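You operate a simulated robot arm through the tools that you are given. There is no shell and no other tool. Be economical: measure what you need, move in short steps, check, and stop when the job is done.

You run a simulated robot arm. Do the job below in one go: nothing can be reset, and whatever is moved stays where it is left.

Task
Take the green strap end and put it on the brown port board on the top of the steel table.

It is judged by the outcome, as a careful person would: the job done as asked, and still so three seconds after it is handed in. It fails if anything else is knocked over, pushed out of place, dropped, spilled or broken.

Robot
A 7-joint arm with a two-finger parallel gripper, fixed in place. Base frame: the origin is at the foot of the arm, x ahead of it, y to its left, z up; the work surface is at about z = 0. Readings come in mm, rad, newtons and seconds.
With the tool pointing down near the work surface it reaches from about 240 to 620 mm from the base axis. Its first joint turns from -1.152 to 1.152 rad. Payload 2.6 kg.
The tool frame sits at the grasp point between the pads (the TCP): z along the fingers, y along the line on which they close. The tips reach 30 mm beyond it. Largest opening 94 mm; finger width 28, thickness 10; the body of the gripper, 50 by 96 mm, starts 55 mm behind the TCP.
Orientation is that of the tool frame in the base frame, as a unit quaternion [w, x, y, z]. With the fingers straight down and closing along the base's y, the tool's x points along the base's -x, its y along +y and its z along -z.

Tools
- The arm moves only by the tool move_arm. Its argument "moves" is one flat list of numbers, 6 for each row, row after row: the shift along the tool's x, y, z in mm, then the turn, a rotation vector about the tool's x, y, z in rad. In form: [dx, dy, dz, rx, ry, rz, dx, dy, dz, rx, ry, rz, ...]. A call has 1 to 20 rows; each row shifts and turns the commanded pose from where the row before left it, along the tool's axes as they then stand. "gripper" is the closure, from 0 (fully open) to 1 (shut), set as the call begins (left out, the last holds). Rows are played at 5 a second. More than 50 mm and 0.15 rad between two rows, or a gripper value outside its range, and nothing of the call is played. Where a pose cannot be reached the arm comes as near as it can. A force on the tool above 40 N (or 10 N above the force at the start of the call, whichever is more), or a blocked arm, ends the call early, and 0.2 s more pass. Each finger travels about 72 mm/s and halts on what it meets, pressing with about 40 N; the grip force reading is that of the motor and also rises with nothing between the fingers. The clock runs only during rows and for 0.2 s after the last one: add rows that do not move to give the fingers time. The reply holds the time, the measured pose of the TCP, the force on the tool along the base axes, the opening and the grip force, in the units named above and with some noise, and new pictures: "views" is both (left out), scene, wrist or none.
- Cameras (640 x 400 px; columns grow to the right, rows downward): "scene" is fixed at [16.4, 404.8, 582]; the picture's right is [-0.95, -0.33, 0.00], its down [-0.14, 0.42, -0.90] and it looks along [0.29, -0.85, -0.44] (base axes); focal length 323 px, centre (320, 200). "wrist" rides on the gripper at [76, 14, -103] in the tool frame; the picture's right is [-0.18, 0.98, 0.00], its down [-0.75, -0.14, -0.64] and it looks along [-0.63, -0.12, 0.77] (tool axes); focal length 243 px, centre (320, 200). There is no depth. A picture from a camera that has moved, and an enlarged one, comes with that camera's place and axes in the base frame and with its lens. The place of the scene camera against the robot may be out by one fixed shift of up to 12 mm in any direction.
- close_up(camera, box): a new picture of the part [left, top, right, bottom] of that camera's present view, enlarged. No time passes.
- sign_off(): hands the job in; it is judged then, once.

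Go step by step. Nothing tells you positions but the pictures and the camera data: compare them with the known pose of the tool, close in by small moves and look again before you grip or let go. The budget is 90 turns and 170 pictures, counting those below and the enlarged ones. Unless the task says otherwise, let go and move clear before handing in, and close with one line.

The tools are called after ">>>" by a JSON object that holds its "fn" and its "kwargs". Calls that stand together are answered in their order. move_arm: Moves the arm, as the interface text tells. Its arguments: {"type":"object","properties":{"moves":{"type":"array"},"gripper":{"type":"number"},"views":{"type":"string","enum":["both","scene","wrist","none"]}},"required":["moves"]} The other tools are called the same way: close_up (camera, box) takes an enlarged picture of a part of a camera's view; sign_off () hands the job in.

At the start:

```text
time: 0.0
tcp_pos: [296.2, -276.2, 313.0]
orientation: [0.0, 0.001, 1.0, 0.0]
contact_force: [0.7, 0.1, 0.4]
opening: 93.9
gripper_force: 0.0
```

scene: 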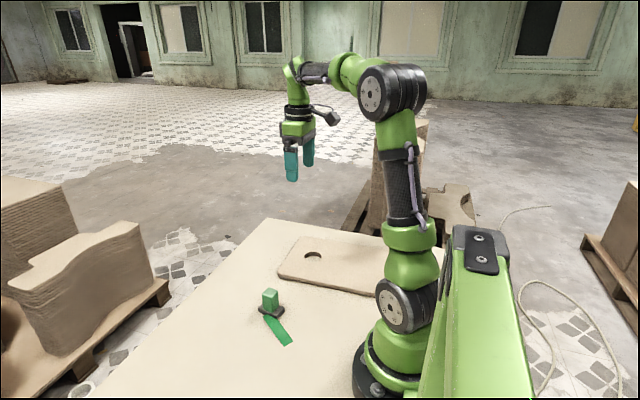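
wrist: 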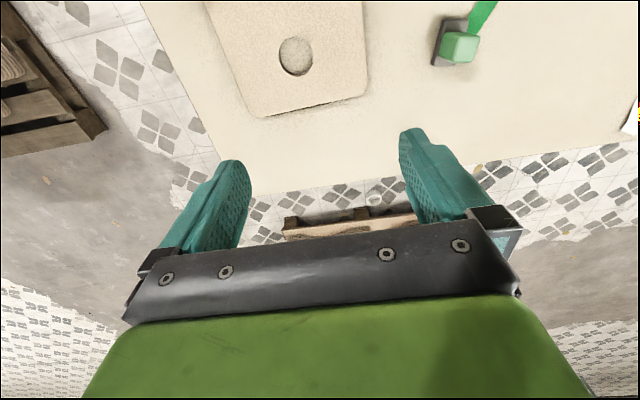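

I see a green block standing on a dark base with a green strap, and a tan board with a hole behind it. I'll look closer before moving.

>>> {"fn": "close_up", "kwargs": {"camera": "scene", "box": [220, 220, 400, 360]}}

>>> {"fn": "close_up", "kwargs": {"camera": "wrist", "box": [200, 0, 640, 150]}}

```text
2.86 times, centred on (310, 290) of scene
camera zoom: at [16.4, 404.8, 582.0], right [-0.95, -0.33, 0.0], down [-0.14, 0.42, -0.9], along [0.29, -0.85, -0.44], focal length 924 px, centre (349, -57)
```

zoom: 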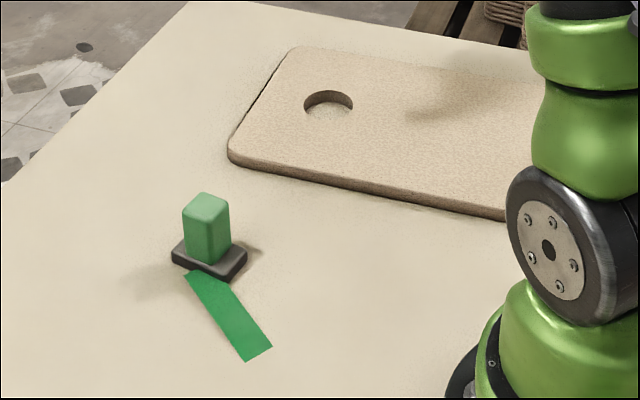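

```text
1.45 times, centred on (420, 75) of wrist
camera zoom: at [220.6, -261.4, 416.6], right [0.18, 0.98, 0.0], down [0.75, -0.14, 0.64], along [0.63, -0.12, -0.77], focal length 353 px, centre (174, 382)
```

zoom: 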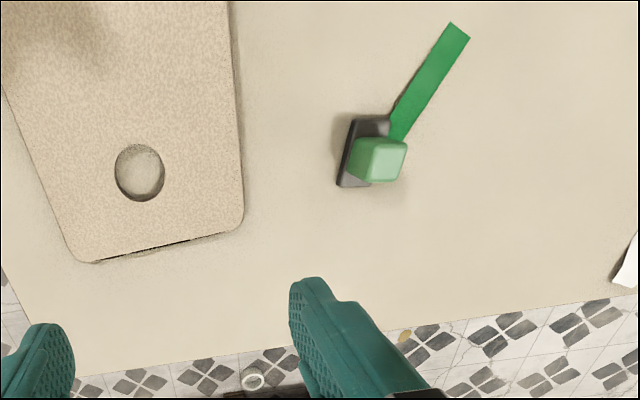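

The strap end (dark plate, green block, flat green tail) is near (301, -93), and the board spans about x < 347, y -395 to -211. I'll move over the block for a better look.

>>> {"fn": "move_arm", "kwargs": {"moves": [0, 36, 0, 0, 0, 0, 0, 36, 0, 0, 0, 0, 0, 37, 0, 0, 0, 0, 0, 37, 0, 0, 0, 0, 0, 37, 0, 0, 0, 0, 0, 0, 40, 0, 0, 0, 0, 0, 40, 0, 0, 0, 0, 0, 40, 0, 0, 0, 0, 0, 0, 0, 0, 0]}}

```text
time: 2.0
tcp_pos: [297.0, -91.3, 193.0]
orientation: [0.0, 0.001, 1.0, 0.0]
contact_force: [0.2, 1.1, 1.1]
opening: 93.9
gripper_force: 0.1
camera wrist: at [221.3, -78.2, 297.1], right [0.18, 0.98, 0.0], down [0.75, -0.14, 0.64], along [0.63, -0.12, -0.77], focal length 243 px, centre (320, 200)
```

scene: 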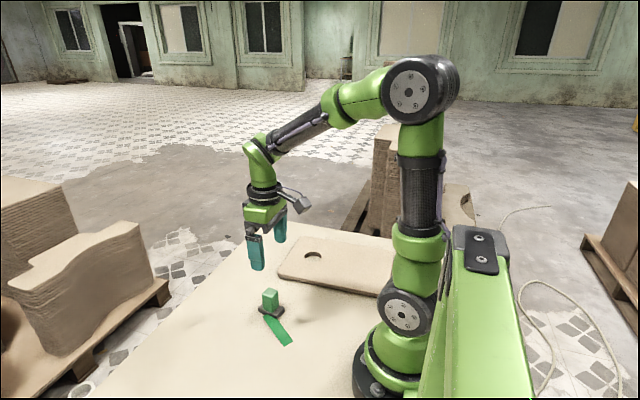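
wrist: 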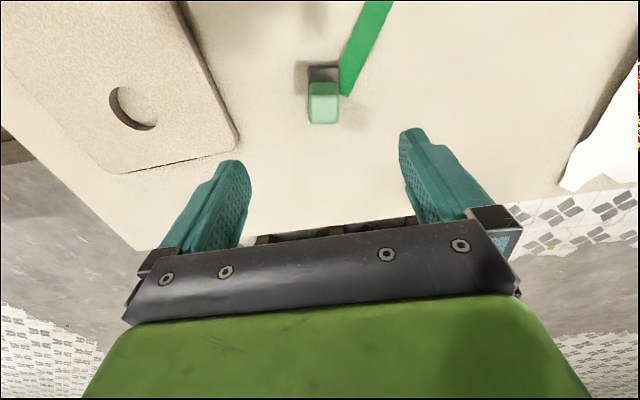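

>>> {"fn": "close_up", "kwargs": {"camera": "wrist", "box": [240, 0, 440, 140]}}

>>> {"fn": "close_up", "kwargs": {"camera": "scene", "box": [230, 270, 310, 350]}}

```text
2.86 times, centred on (340, 70) of wrist
camera zoom: at [221.3, -78.2, 297.1], right [0.18, 0.98, 0.0], down [0.75, -0.14, 0.64], along [0.63, -0.12, -0.77], focal length 693 px, centre (263, 571)
```

zoom: 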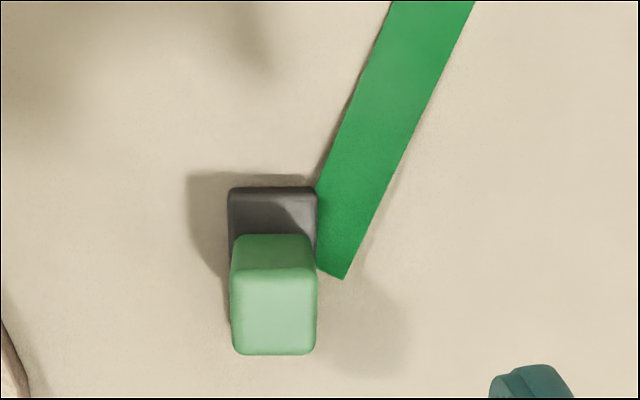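

```text
5.00 times, centred on (270, 310) of scene
camera zoom: at [16.4, 404.8, 582.0], right [-0.95, -0.33, 0.0], down [-0.14, 0.42, -0.9], along [0.29, -0.85, -0.44], focal length 1617 px, centre (570, -350)
```

zoom: 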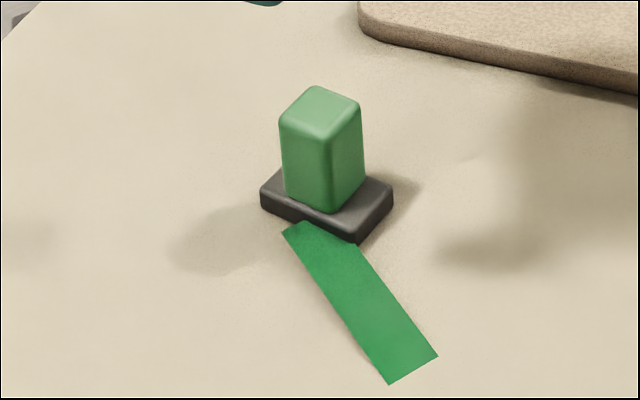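

The block is about 28 mm wide, top near z = 50, centred near (306, -90) and turned about -0.18 rad. I'll align, lower partway and look.

>>> {"fn": "move_arm", "kwargs": {"moves": [-9, 1, 0, 0, 0, 0.09, 0, 0, 0, 0, 0, 0.09, 0, 0, 35, 0, 0, 0, 0, 0, 35, 0, 0, 0, 0, 0, 35, 0, 0, 0, 0, 0, 0, 0, 0, 0]}}

```text
time: 3.4
tcp_pos: [305.7, -91.9, 89.3]
orientation: [0.0, 0.091, 0.996, 0.0]
contact_force: [-0.2, 0.2, 0.4]
opening: 94.2
gripper_force: 0.1
camera wrist: at [233.1, -63.6, 192.6], right [0.36, 0.93, 0.0], down [0.72, -0.27, 0.64], along [0.6, -0.23, -0.77], focal length 243 px, centre (320, 200)
```

scene: 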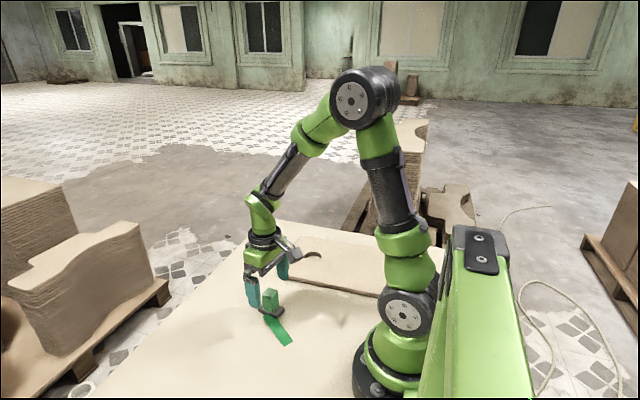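
wrist: 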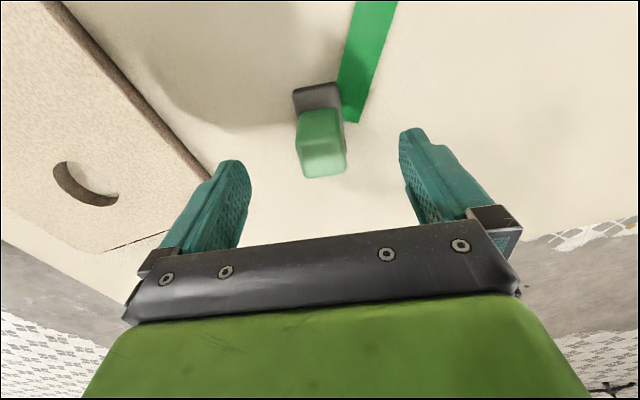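

>>> {"fn": "close_up", "kwargs": {"camera": "wrist", "box": [220, 60, 440, 200]}}

>>> {"fn": "close_up", "kwargs": {"camera": "scene", "box": [220, 230, 330, 350]}}

```text
2.86 times, centred on (330, 130) of wrist
camera zoom: at [233.1, -63.6, 192.6], right [0.36, 0.93, 0.0], down [0.72, -0.27, 0.64], along [0.6, -0.23, -0.77], focal length 693 px, centre (291, 400)
```

zoom: 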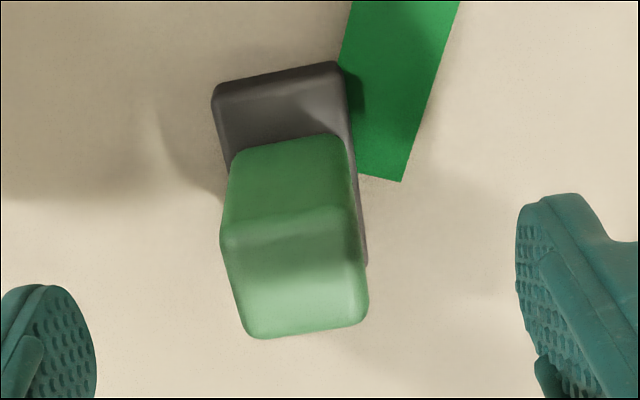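

```text
3.33 times, centred on (275, 290) of scene
camera zoom: at [16.4, 404.8, 582.0], right [-0.95, -0.33, 0.0], down [-0.14, 0.42, -0.9], along [0.29, -0.85, -0.44], focal length 1078 px, centre (470, -100)
```

zoom: 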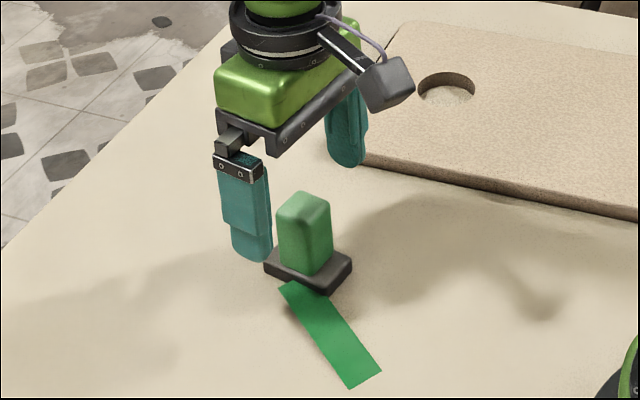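

The block is centred between the fingers. I'll lower so the tips stay just above the dark plate, then close.

>>> {"fn": "move_arm", "kwargs": {"moves": [-1, 1, 20, 0, 0, 0, 0, 0, 20, 0, 0, 0, 0, 0, 0, 0, 0, 0]}}

>>> {"fn": "close_up", "kwargs": {"camera": "scene", "box": [220, 230, 330, 350]}}

```text
time: 4.2
tcp_pos: [306.9, -91.7, 46.4]
orientation: [0.0, 0.091, 0.996, 0.0]
contact_force: [-0.7, -0.7, 0.1]
opening: 94.0
gripper_force: 0.0
camera wrist: at [234.6, -62.9, 151.0], right [0.36, 0.93, 0.0], down [0.72, -0.27, 0.64], along [0.6, -0.23, -0.77], focal length 243 px, centre (320, 200)
```

scene: 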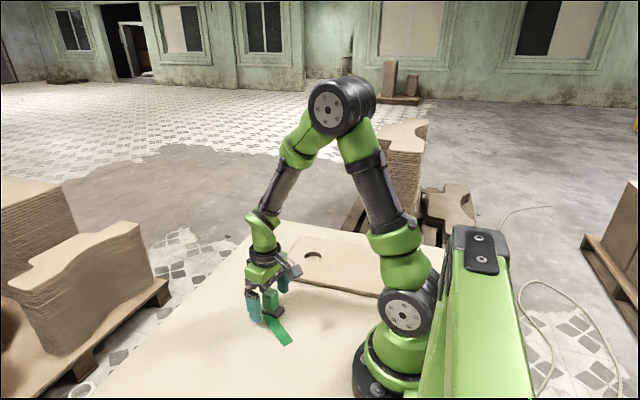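
wrist: 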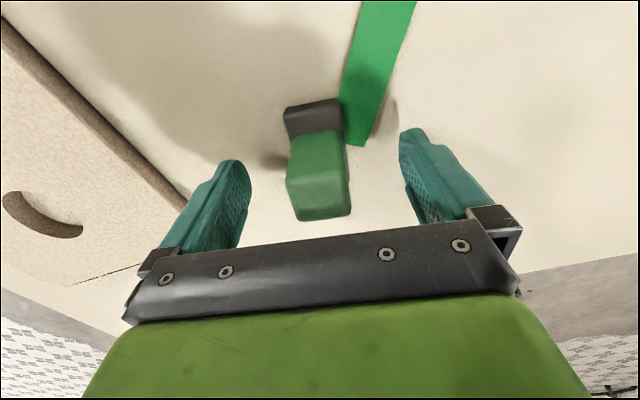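

```text
3.33 times, centred on (275, 290) of scene
camera zoom: at [16.4, 404.8, 582.0], right [-0.95, -0.33, 0.0], down [-0.14, 0.42, -0.9], along [0.29, -0.85, -0.44], focal length 1078 px, centre (470, -100)
```

zoom: 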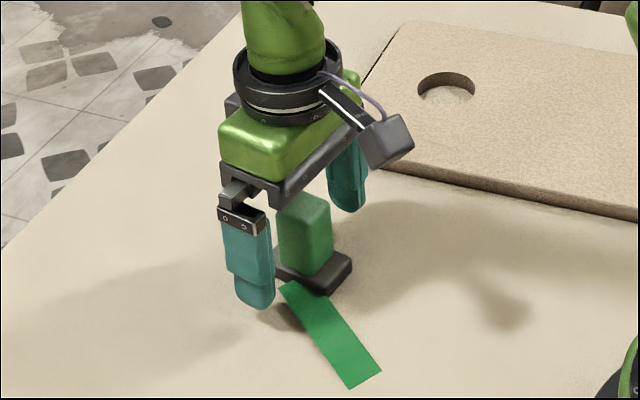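

Centred and clear of the plate; closing.

>>> {"fn": "move_arm", "kwargs": {"moves": [0, 0, 0, 0, 0, 0, 0, 0, 0, 0, 0, 0, 0, 0, 0, 0, 0, 0, 0, 0, 0, 0, 0, 0, 0, 0, 0, 0, 0, 0], "gripper": 1}}

>>> {"fn": "close_up", "kwargs": {"camera": "scene", "box": [220, 230, 330, 350]}}

```text
time: 5.4
tcp_pos: [307.3, -89.5, 47.8]
orientation: [0.0, 0.09, 0.996, 0.001]
contact_force: [0.8, 1.0, 0.7]
opening: 33.7
gripper_force: 39.8
camera wrist: at [234.5, -62.9, 151.2], right [0.36, 0.93, 0.0], down [0.72, -0.27, 0.64], along [0.6, -0.23, -0.77], focal length 243 px, centre (320, 200)
```

scene: 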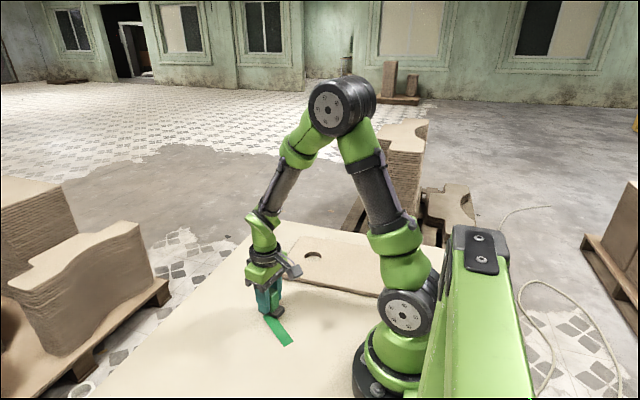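
wrist: 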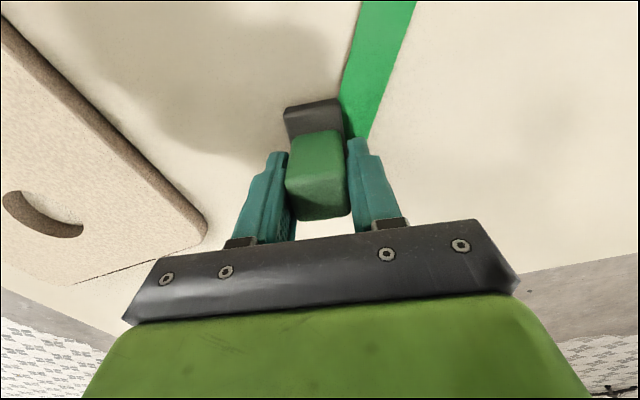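

```text
3.33 times, centred on (275, 290) of scene
camera zoom: at [16.4, 404.8, 582.0], right [-0.95, -0.33, 0.0], down [-0.14, 0.42, -0.9], along [0.29, -0.85, -0.44], focal length 1078 px, centre (470, -100)
```

zoom: 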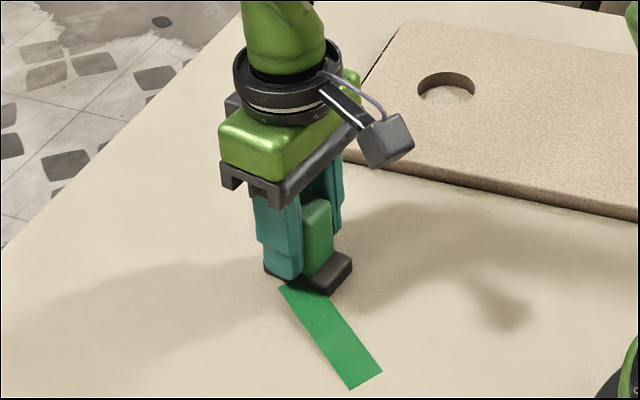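

Gripped at 33.7 mm. I'll lift slightly to see what comes along.

>>> {"fn": "move_arm", "kwargs": {"moves": [0, 0, -10, 0, 0, 0, 0, 0, -15, 0, 0, 0, 0, 0, -15, 0, 0, 0, 0, 0, 0, 0, 0, 0]}}

>>> {"fn": "close_up", "kwargs": {"camera": "scene", "box": [220, 230, 330, 350]}}

```text
time: 6.4
tcp_pos: [306.3, -91.5, 88.1]
orientation: [0.0, 0.089, 0.996, 0.0]
contact_force: [-0.3, 0.0, -1.8]
opening: 33.5
gripper_force: 40.0
camera wrist: at [234.3, -63.6, 191.8], right [0.36, 0.93, 0.0], down [0.72, -0.27, 0.64], along [0.6, -0.23, -0.77], focal length 243 px, centre (320, 200)
```

scene: 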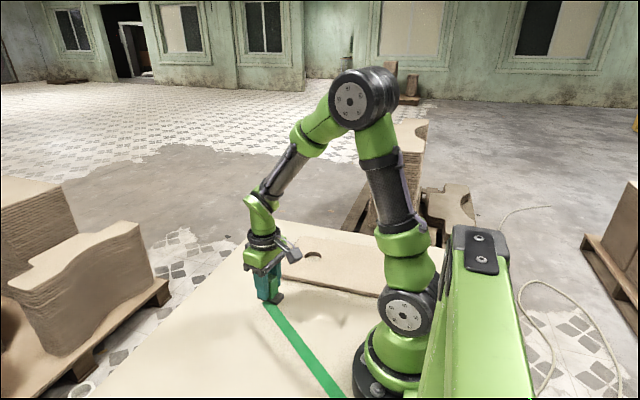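
wrist: 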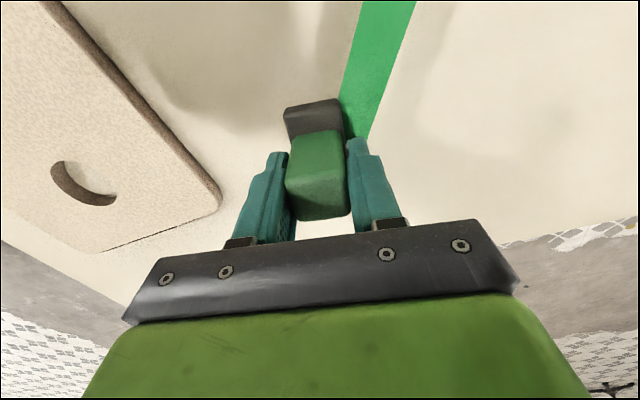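

```text
3.33 times, centred on (275, 290) of scene
camera zoom: at [16.4, 404.8, 582.0], right [-0.95, -0.33, 0.0], down [-0.14, 0.42, -0.9], along [0.29, -0.85, -0.44], focal length 1078 px, centre (470, -100)
```

zoom: 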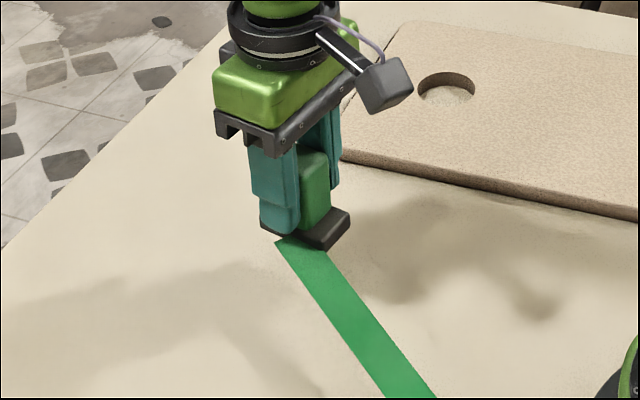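

The plate and block came up, and the strap now appears to pull out longer than before, so it's tethered. I'll inspect it before carrying on.

>>> {"fn": "close_up", "kwargs": {"camera": "scene", "box": [240, 280, 400, 400]}}

>>> {"fn": "close_up", "kwargs": {"camera": "wrist", "box": [220, 0, 480, 180]}}

```text
3.33 times, centred on (320, 340) of scene
camera zoom: at [16.4, 404.8, 582.0], right [-0.95, -0.33, 0.0], down [-0.14, 0.42, -0.9], along [0.29, -0.85, -0.44], focal length 1078 px, centre (320, -267)
```

zoom: 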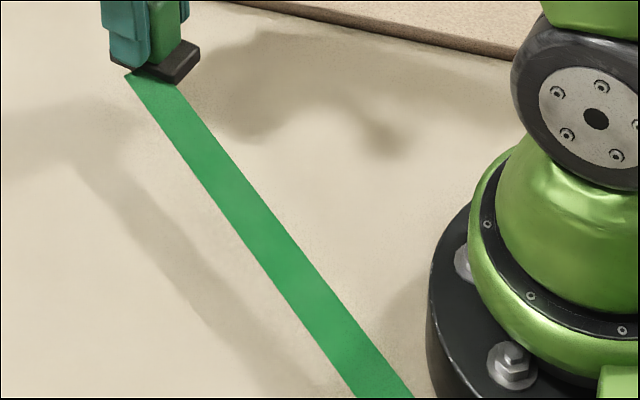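

```text
2.22 times, centred on (350, 90) of wrist
camera zoom: at [234.3, -63.6, 191.8], right [0.36, 0.93, 0.0], down [0.72, -0.27, 0.64], along [0.6, -0.23, -0.77], focal length 539 px, centre (253, 444)
```

zoom: 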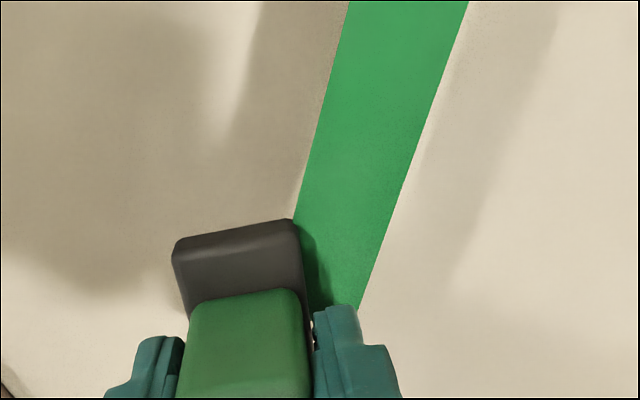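

The strap is a tether running off toward the left rear of the base. I'll raise and move partway to the board, watching the force and the strap.

>>> {"fn": "move_arm", "kwargs": {"moves": [0, 0, -20, 0, 0, 0, 0, 0, -20, 0, 0, 0, -5, -27, 0, 0, 0, 0, -5, -27, 0, 0, 0, 0, -5, -27, 0, 0, 0, 0, 0, 0, 0, 0, 0, 0]}}

```text
time: 7.8
tcp_pos: [306.1, -175.2, 129.9]
orientation: [0.0, 0.091, 0.996, -0.001]
contact_force: [-0.7, 0.2, -1.6]
opening: 33.7
gripper_force: 39.7
camera wrist: at [233.6, -146.6, 232.6], right [0.36, 0.93, 0.0], down [0.72, -0.27, 0.64], along [0.6, -0.23, -0.77], focal length 243 px, centre (320, 200)
```

scene: 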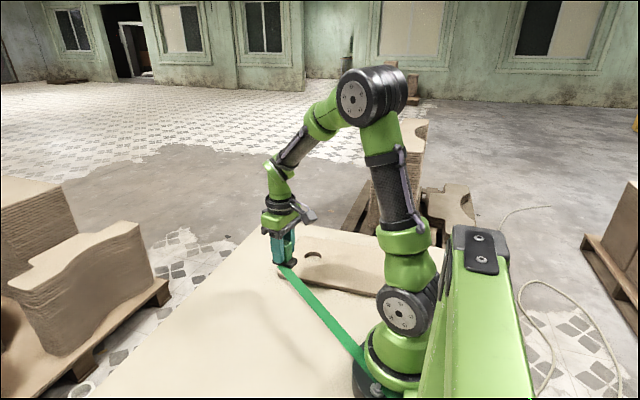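
wrist: 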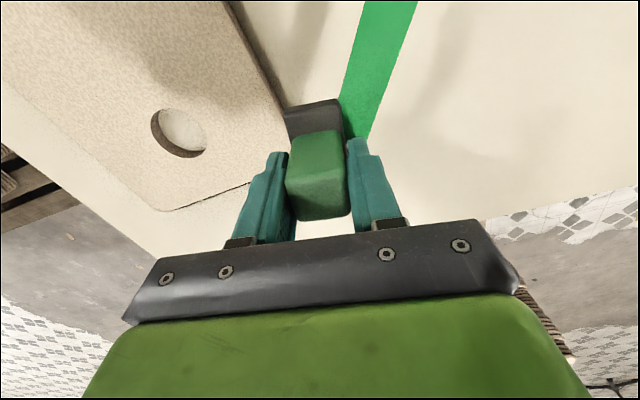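

>>> {"fn": "close_up", "kwargs": {"camera": "scene", "box": [260, 240, 420, 400]}}

>>> {"fn": "close_up", "kwargs": {"camera": "wrist", "box": [240, 0, 480, 160]}}

```text
2.50 times, centred on (340, 320) of scene
camera zoom: at [16.4, 404.8, 582.0], right [-0.95, -0.33, 0.0], down [-0.14, 0.42, -0.9], along [0.29, -0.85, -0.44], focal length 808 px, centre (270, -100)
```

zoom: 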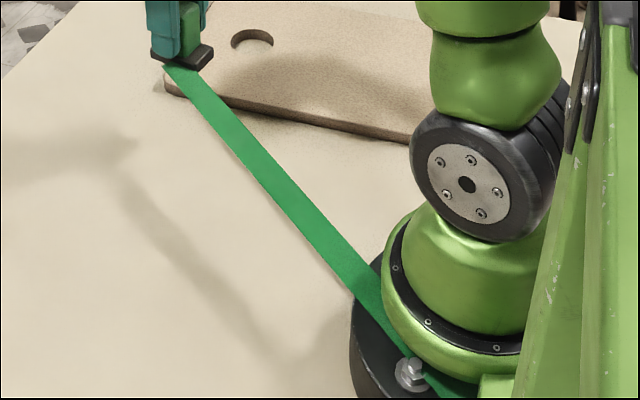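

```text
2.50 times, centred on (360, 80) of wrist
camera zoom: at [233.6, -146.6, 232.6], right [0.36, 0.93, 0.0], down [0.72, -0.27, 0.64], along [0.6, -0.23, -0.77], focal length 606 px, centre (220, 500)
```

zoom: 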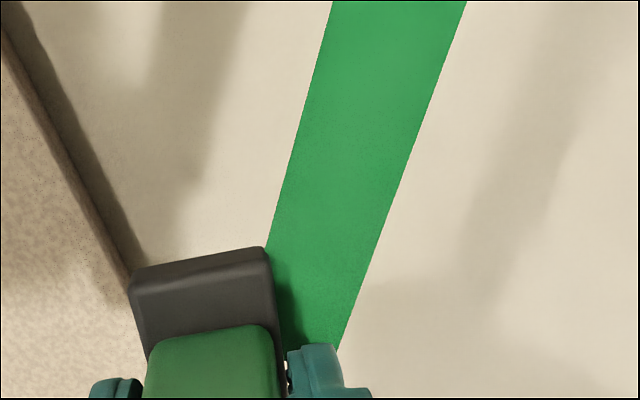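

The strap just trails along with negligible pull (about 1.6 N of weight). I'll carry on to the board's middle, behind the hole, near (215, -295).

>>> {"fn": "move_arm", "kwargs": {"moves": [17, -33.5, 0, 0, 0, 0, 17, -33.5, 0, 0, 0, 0, 17, -33.5, 0, 0, 0, 0, 17, -33.5, 0, 0, 0, 0, 0, 0, 0, 0, 0, 0]}}

```text
time: 9.0
tcp_pos: [216.3, -295.3, 128.5]
orientation: [-0.001, 0.091, 0.996, 0.0]
contact_force: [-0.2, -0.9, -0.7]
opening: 33.5
gripper_force: 40.5
camera wrist: at [144.0, -267.0, 230.9], right [0.36, 0.93, 0.0], down [0.72, -0.27, 0.64], along [0.6, -0.23, -0.77], focal length 243 px, centre (320, 200)
```

scene: 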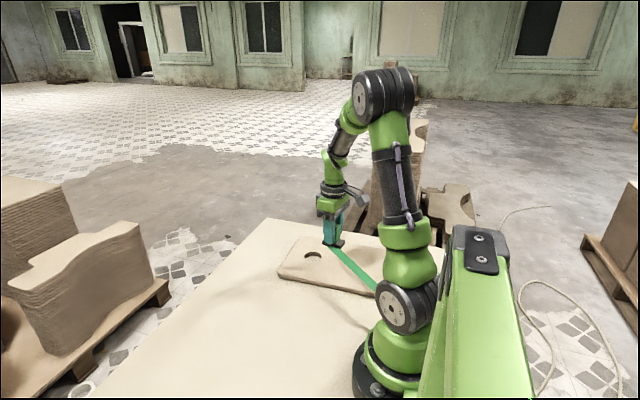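
wrist: 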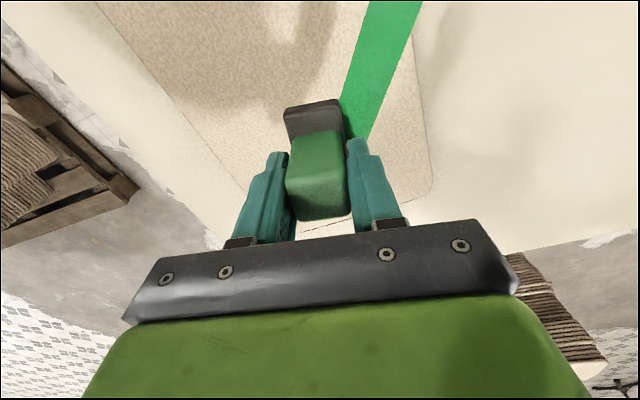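

Over the board, clear of the hole. Lowering to just above it.

>>> {"fn": "move_arm", "kwargs": {"moves": [0, 0, 25, 0, 0, 0, 0, 0, 25, 0, 0, 0, 0, 0, 0, 0, 0, 0]}}

>>> {"fn": "close_up", "kwargs": {"camera": "scene", "box": [260, 200, 400, 300]}}

```text
time: 9.8
tcp_pos: [215.4, -291.8, 78.0]
orientation: [-0.001, 0.09, 0.996, 0.0]
contact_force: [0.4, 0.1, 0.0]
opening: 34.0
gripper_force: 39.9
camera wrist: at [143.7, -264.7, 181.3], right [0.36, 0.93, 0.0], down [0.72, -0.27, 0.64], along [0.6, -0.23, -0.77], focal length 243 px, centre (320, 200)
```

scene: 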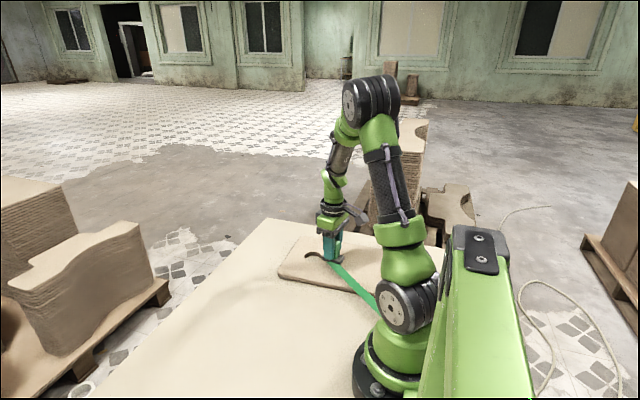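
wrist: 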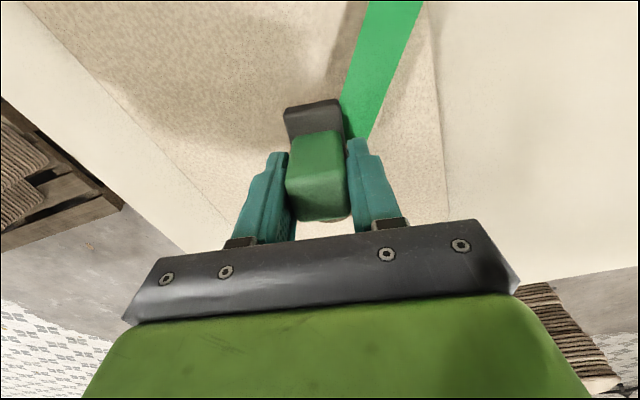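

```text
4.00 times, centred on (330, 250) of scene
camera zoom: at [16.4, 404.8, 582.0], right [-0.95, -0.33, 0.0], down [-0.14, 0.42, -0.9], along [0.29, -0.85, -0.44], focal length 1293 px, centre (280, 0)
```

zoom: 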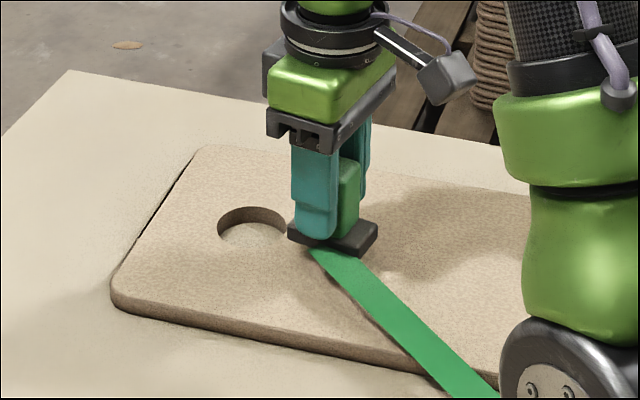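

I'll shift 10 mm further from the hole and lower in small steps, checking for contact.

>>> {"fn": "move_arm", "kwargs": {"moves": [10, -2, 0, 0, 0, 0, 0, 0, 4, 0, 0, 0, 0, 0, 4, 0, 0, 0, 0, 0, 2, 0, 0, 0, 0, 0, 0, 0, 0, 0], "views": "scene"}}

>>> {"fn": "close_up", "kwargs": {"camera": "scene", "box": [300, 220, 400, 300]}}

```text
time: 11.0
tcp_pos: [206.1, -293.0, 67.9]
orientation: [0.0, 0.091, 0.996, 0.001]
contact_force: [-0.1, -1.0, -0.6]
opening: 33.3
gripper_force: 40.0
```

scene: 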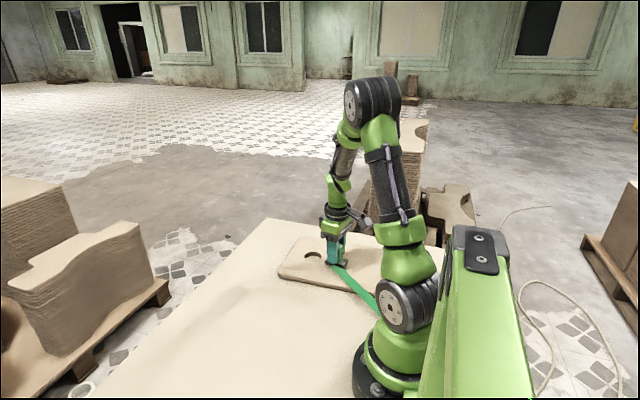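

```text
5.00 times, centred on (350, 260) of scene
camera zoom: at [16.4, 404.8, 582.0], right [-0.95, -0.33, 0.0], down [-0.14, 0.42, -0.9], along [0.29, -0.85, -0.44], focal length 1617 px, centre (170, -100)
```

zoom: 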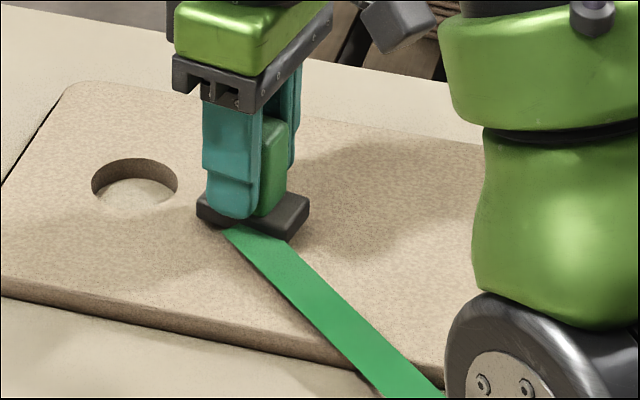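

>>> {"fn": "move_arm", "kwargs": {"moves": [0, 0, 2, 0, 0, 0, 0, 0, 2, 0, 0, 0, 0, 0, 0, 0, 0, 0], "views": "none"}}

>>> {"fn": "close_up", "kwargs": {"camera": "scene", "box": [300, 220, 400, 300]}}

```text
time: 11.8
tcp_pos: [206.3, -293.4, 64.0]
orientation: [0.0, 0.09, 0.996, 0.0]
contact_force: [0.0, 0.3, -1.1]
opening: 33.6
gripper_force: 39.7
```

```text
5.00 times, centred on (350, 260) of scene
camera zoom: at [16.4, 404.8, 582.0], right [-0.95, -0.33, 0.0], down [-0.14, 0.42, -0.9], along [0.29, -0.85, -0.44], focal length 1617 px, centre (170, -100)
```

zoom: 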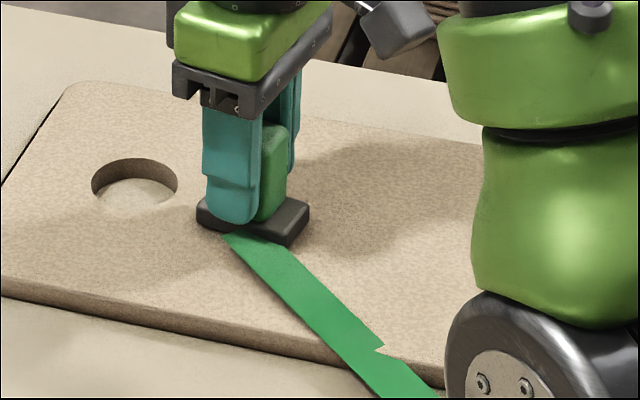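

The strap is touching the board's edge area; the plate isn't in contact yet. Continuing in 1 mm steps.

>>> {"fn": "move_arm", "kwargs": {"moves": [0, 0, 1, 0, 0, 0, 0, 0, 1, 0, 0, 0, 0, 0, 0, 0, 0, 0], "views": "none"}}

>>> {"fn": "close_up", "kwargs": {"camera": "scene", "box": [300, 220, 400, 300]}}

```text
time: 12.6
tcp_pos: [205.4, -294.0, 62.1]
orientation: [0.001, 0.09, 0.996, 0.001]
contact_force: [-7.9, 9.8, 29.9]
opening: 33.8
gripper_force: 40.0
```

```text
5.00 times, centred on (350, 260) of scene
camera zoom: at [16.3, 404.9, 582.0], right [-0.95, -0.33, 0.0], down [-0.14, 0.42, -0.9], along [0.29, -0.85, -0.44], focal length 1617 px, centre (170, -100)
```

zoom: 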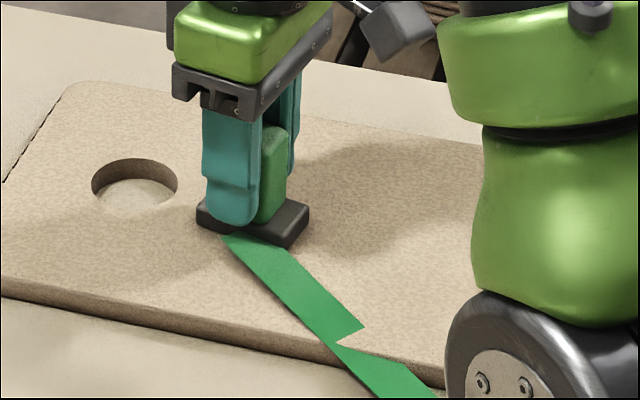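

Contact made (30 N). I'll ease up slightly to unload, then open.

>>> {"fn": "move_arm", "kwargs": {"moves": [0, 0, -0.7, 0, 0, 0, 0, 0, 0, 0, 0, 0], "views": "none"}}

```text
time: 13.2
tcp_pos: [207.2, -292.6, 62.8]
orientation: [0.001, 0.091, 0.996, 0.0]
contact_force: [-8.4, 11.1, 35.2]
opening: 33.5
gripper_force: 40.2
```

>>> {"fn": "move_arm", "kwargs": {"moves": [0, 0, -0.8, 0, 0, 0, 0, 0, 0, 0, 0, 0, 0, 0, 0, 0, 0, 0], "views": "none"}}

>>> {"fn": "close_up", "kwargs": {"camera": "scene", "box": [300, 220, 400, 300]}}

```text
time: 14.0
tcp_pos: [205.7, -294.0, 63.2]
orientation: [0.0, 0.09, 0.996, 0.0]
contact_force: [-0.2, -0.1, 1.7]
opening: 33.5
gripper_force: 40.1
```

```text
5.00 times, centred on (350, 260) of scene
camera zoom: at [16.4, 404.8, 582.0], right [-0.95, -0.33, 0.0], down [-0.14, 0.42, -0.9], along [0.29, -0.85, -0.44], focal length 1617 px, centre (170, -100)
```

zoom: 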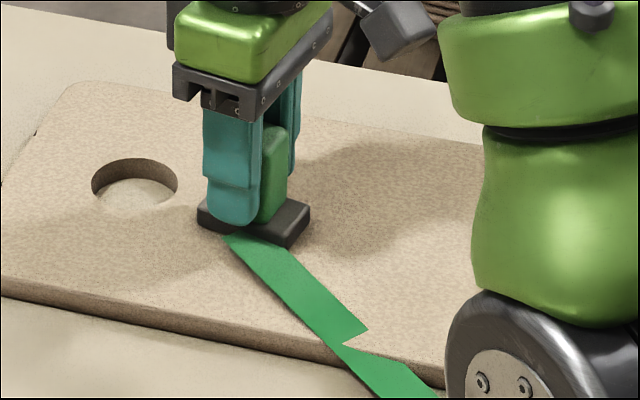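

Barely loaded now. Opening the fingers.

>>> {"fn": "move_arm", "kwargs": {"moves": [0, 0, 0, 0, 0, 0, 0, 0, 0, 0, 0, 0, 0, 0, 0, 0, 0, 0, 0, 0, 0, 0, 0, 0], "gripper": 0.2}}

>>> {"fn": "close_up", "kwargs": {"camera": "scene", "box": [300, 220, 400, 300]}}

```text
time: 15.0
tcp_pos: [205.2, -294.5, 63.5]
orientation: [0.0, 0.09, 0.996, -0.001]
contact_force: [-0.7, -0.5, -0.3]
opening: 75.3
gripper_force: 0.1
camera wrist: at [133.6, -265.8, 166.8], right [0.36, 0.93, 0.0], down [0.72, -0.27, 0.64], along [0.6, -0.23, -0.77], focal length 243 px, centre (320, 200)
```

scene: 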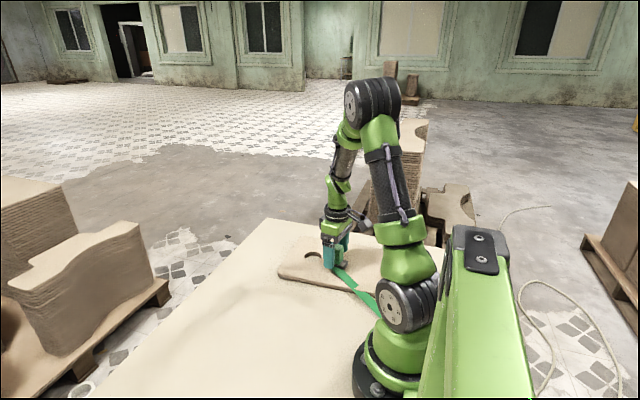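
wrist: 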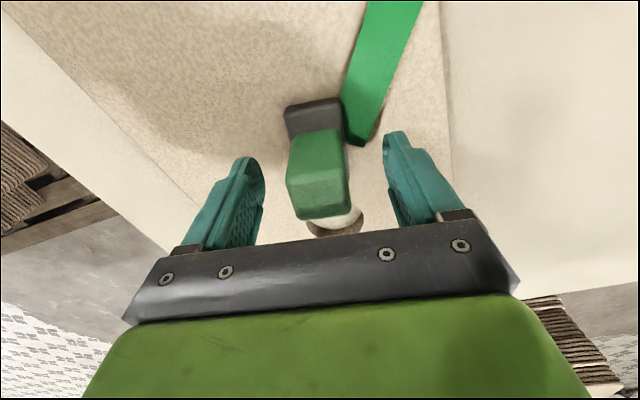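

```text
5.00 times, centred on (350, 260) of scene
camera zoom: at [16.4, 404.8, 582.0], right [-0.95, -0.33, 0.0], down [-0.14, 0.42, -0.9], along [0.29, -0.85, -0.44], focal length 1617 px, centre (170, -100)
```

zoom: 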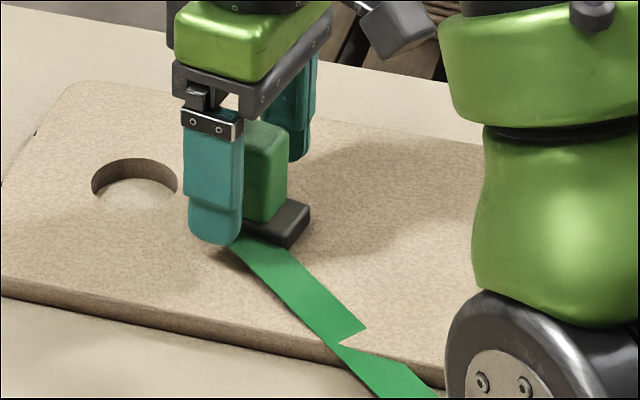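

It stands free between the open fingers. Lifting straight up and clear.

>>> {"fn": "move_arm", "kwargs": {"moves": [0, 0, -20, 0, 0, 0, 0, 0, -30, 0, 0, 0, 0, 0, -40, 0, 0, 0, 0, 0, -40, 0, 0, 0, 0, 0, 0, 0, 0, 0, 0, 0, 0, 0, 0, 0, 0, 0, 0, 0, 0, 0, 0, 0, 0, 0, 0, 0]}}

>>> {"fn": "close_up", "kwargs": {"camera": "scene", "box": [260, 210, 400, 310]}}

```text
time: 16.8
tcp_pos: [206.1, -295.8, 195.6]
orientation: [0.0, 0.09, 0.996, 0.0]
contact_force: [0.0, 0.8, -0.1]
opening: 75.3
gripper_force: 0.0
camera wrist: at [133.6, -266.8, 298.2], right [0.36, 0.93, 0.0], down [0.72, -0.27, 0.64], along [0.6, -0.23, -0.77], focal length 243 px, centre (320, 200)
```

scene: 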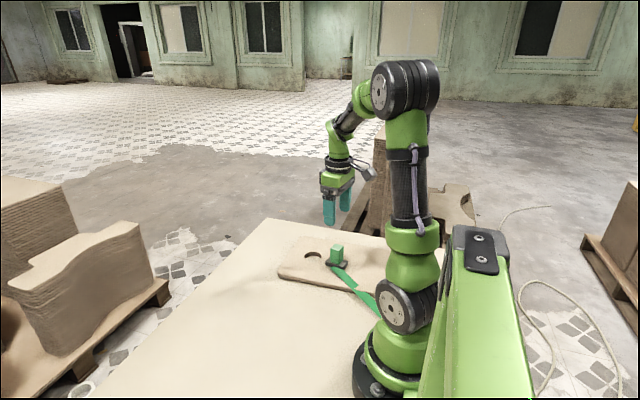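
wrist: 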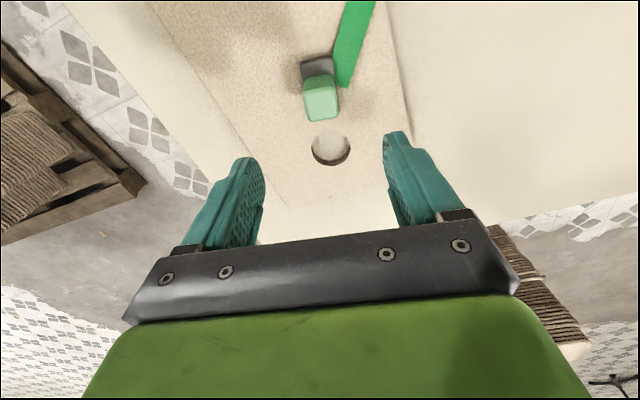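

```text
4.00 times, centred on (330, 260) of scene
camera zoom: at [16.4, 404.8, 582.0], right [-0.95, -0.33, 0.0], down [-0.14, 0.42, -0.9], along [0.29, -0.85, -0.44], focal length 1293 px, centre (280, -40)
```

zoom: 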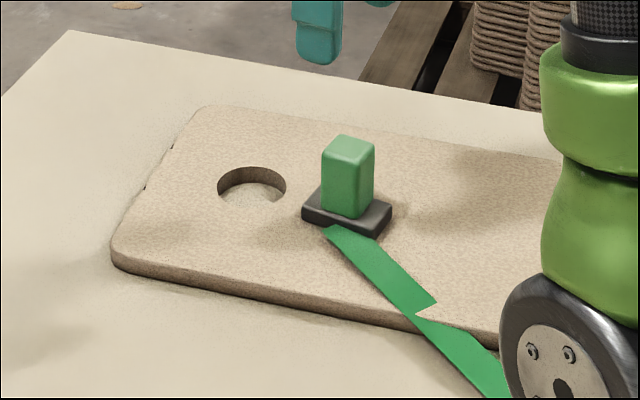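

The strap end stands upright on the board with the board unmoved. I'll wait a moment to confirm it isn't being drawn back.

>>> {"fn": "move_arm", "kwargs": {"moves": [0, 0, -10, 0, 0, 0, 0, 0, 0, 0, 0, 0, 0, 0, 0, 0, 0, 0, 0, 0, 0, 0, 0, 0, 0, 0, 0, 0, 0, 0, 0, 0, 0, 0, 0, 0, 0, 0, 0, 0, 0, 0, 0, 0, 0, 0, 0, 0, 0, 0, 0, 0, 0, 0, 0, 0, 0, 0, 0, 0, 0, 0, 0, 0, 0, 0, 0, 0, 0, 0, 0, 0], "views": "none"}}

>>> {"fn": "close_up", "kwargs": {"camera": "scene", "box": [260, 210, 400, 310]}}

```text
time: 19.4
tcp_pos: [206.1, -295.3, 205.0]
orientation: [0.0, 0.089, 0.996, 0.001]
contact_force: [-0.7, -0.1, -0.2]
opening: 75.3
gripper_force: 0.1
```

```text
4.00 times, centred on (330, 260) of scene
camera zoom: at [16.4, 404.8, 582.0], right [-0.95, -0.33, 0.0], down [-0.14, 0.42, -0.9], along [0.29, -0.85, -0.44], focal length 1293 px, centre (280, -40)
```

zoom: 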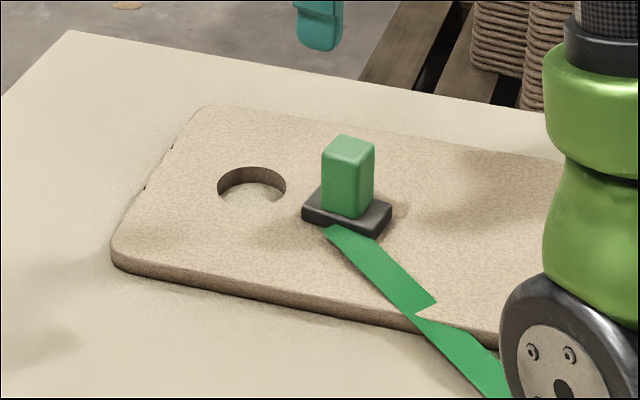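

Nothing has moved over 2.6 s; handing in.

>>> {"fn": "sign_off", "kwargs": {}}

```text
The job is handed in.
```

The green strap end is standing upright on the brown port board, just behind the hole. The gripper is open and clear, and the job is handed in.
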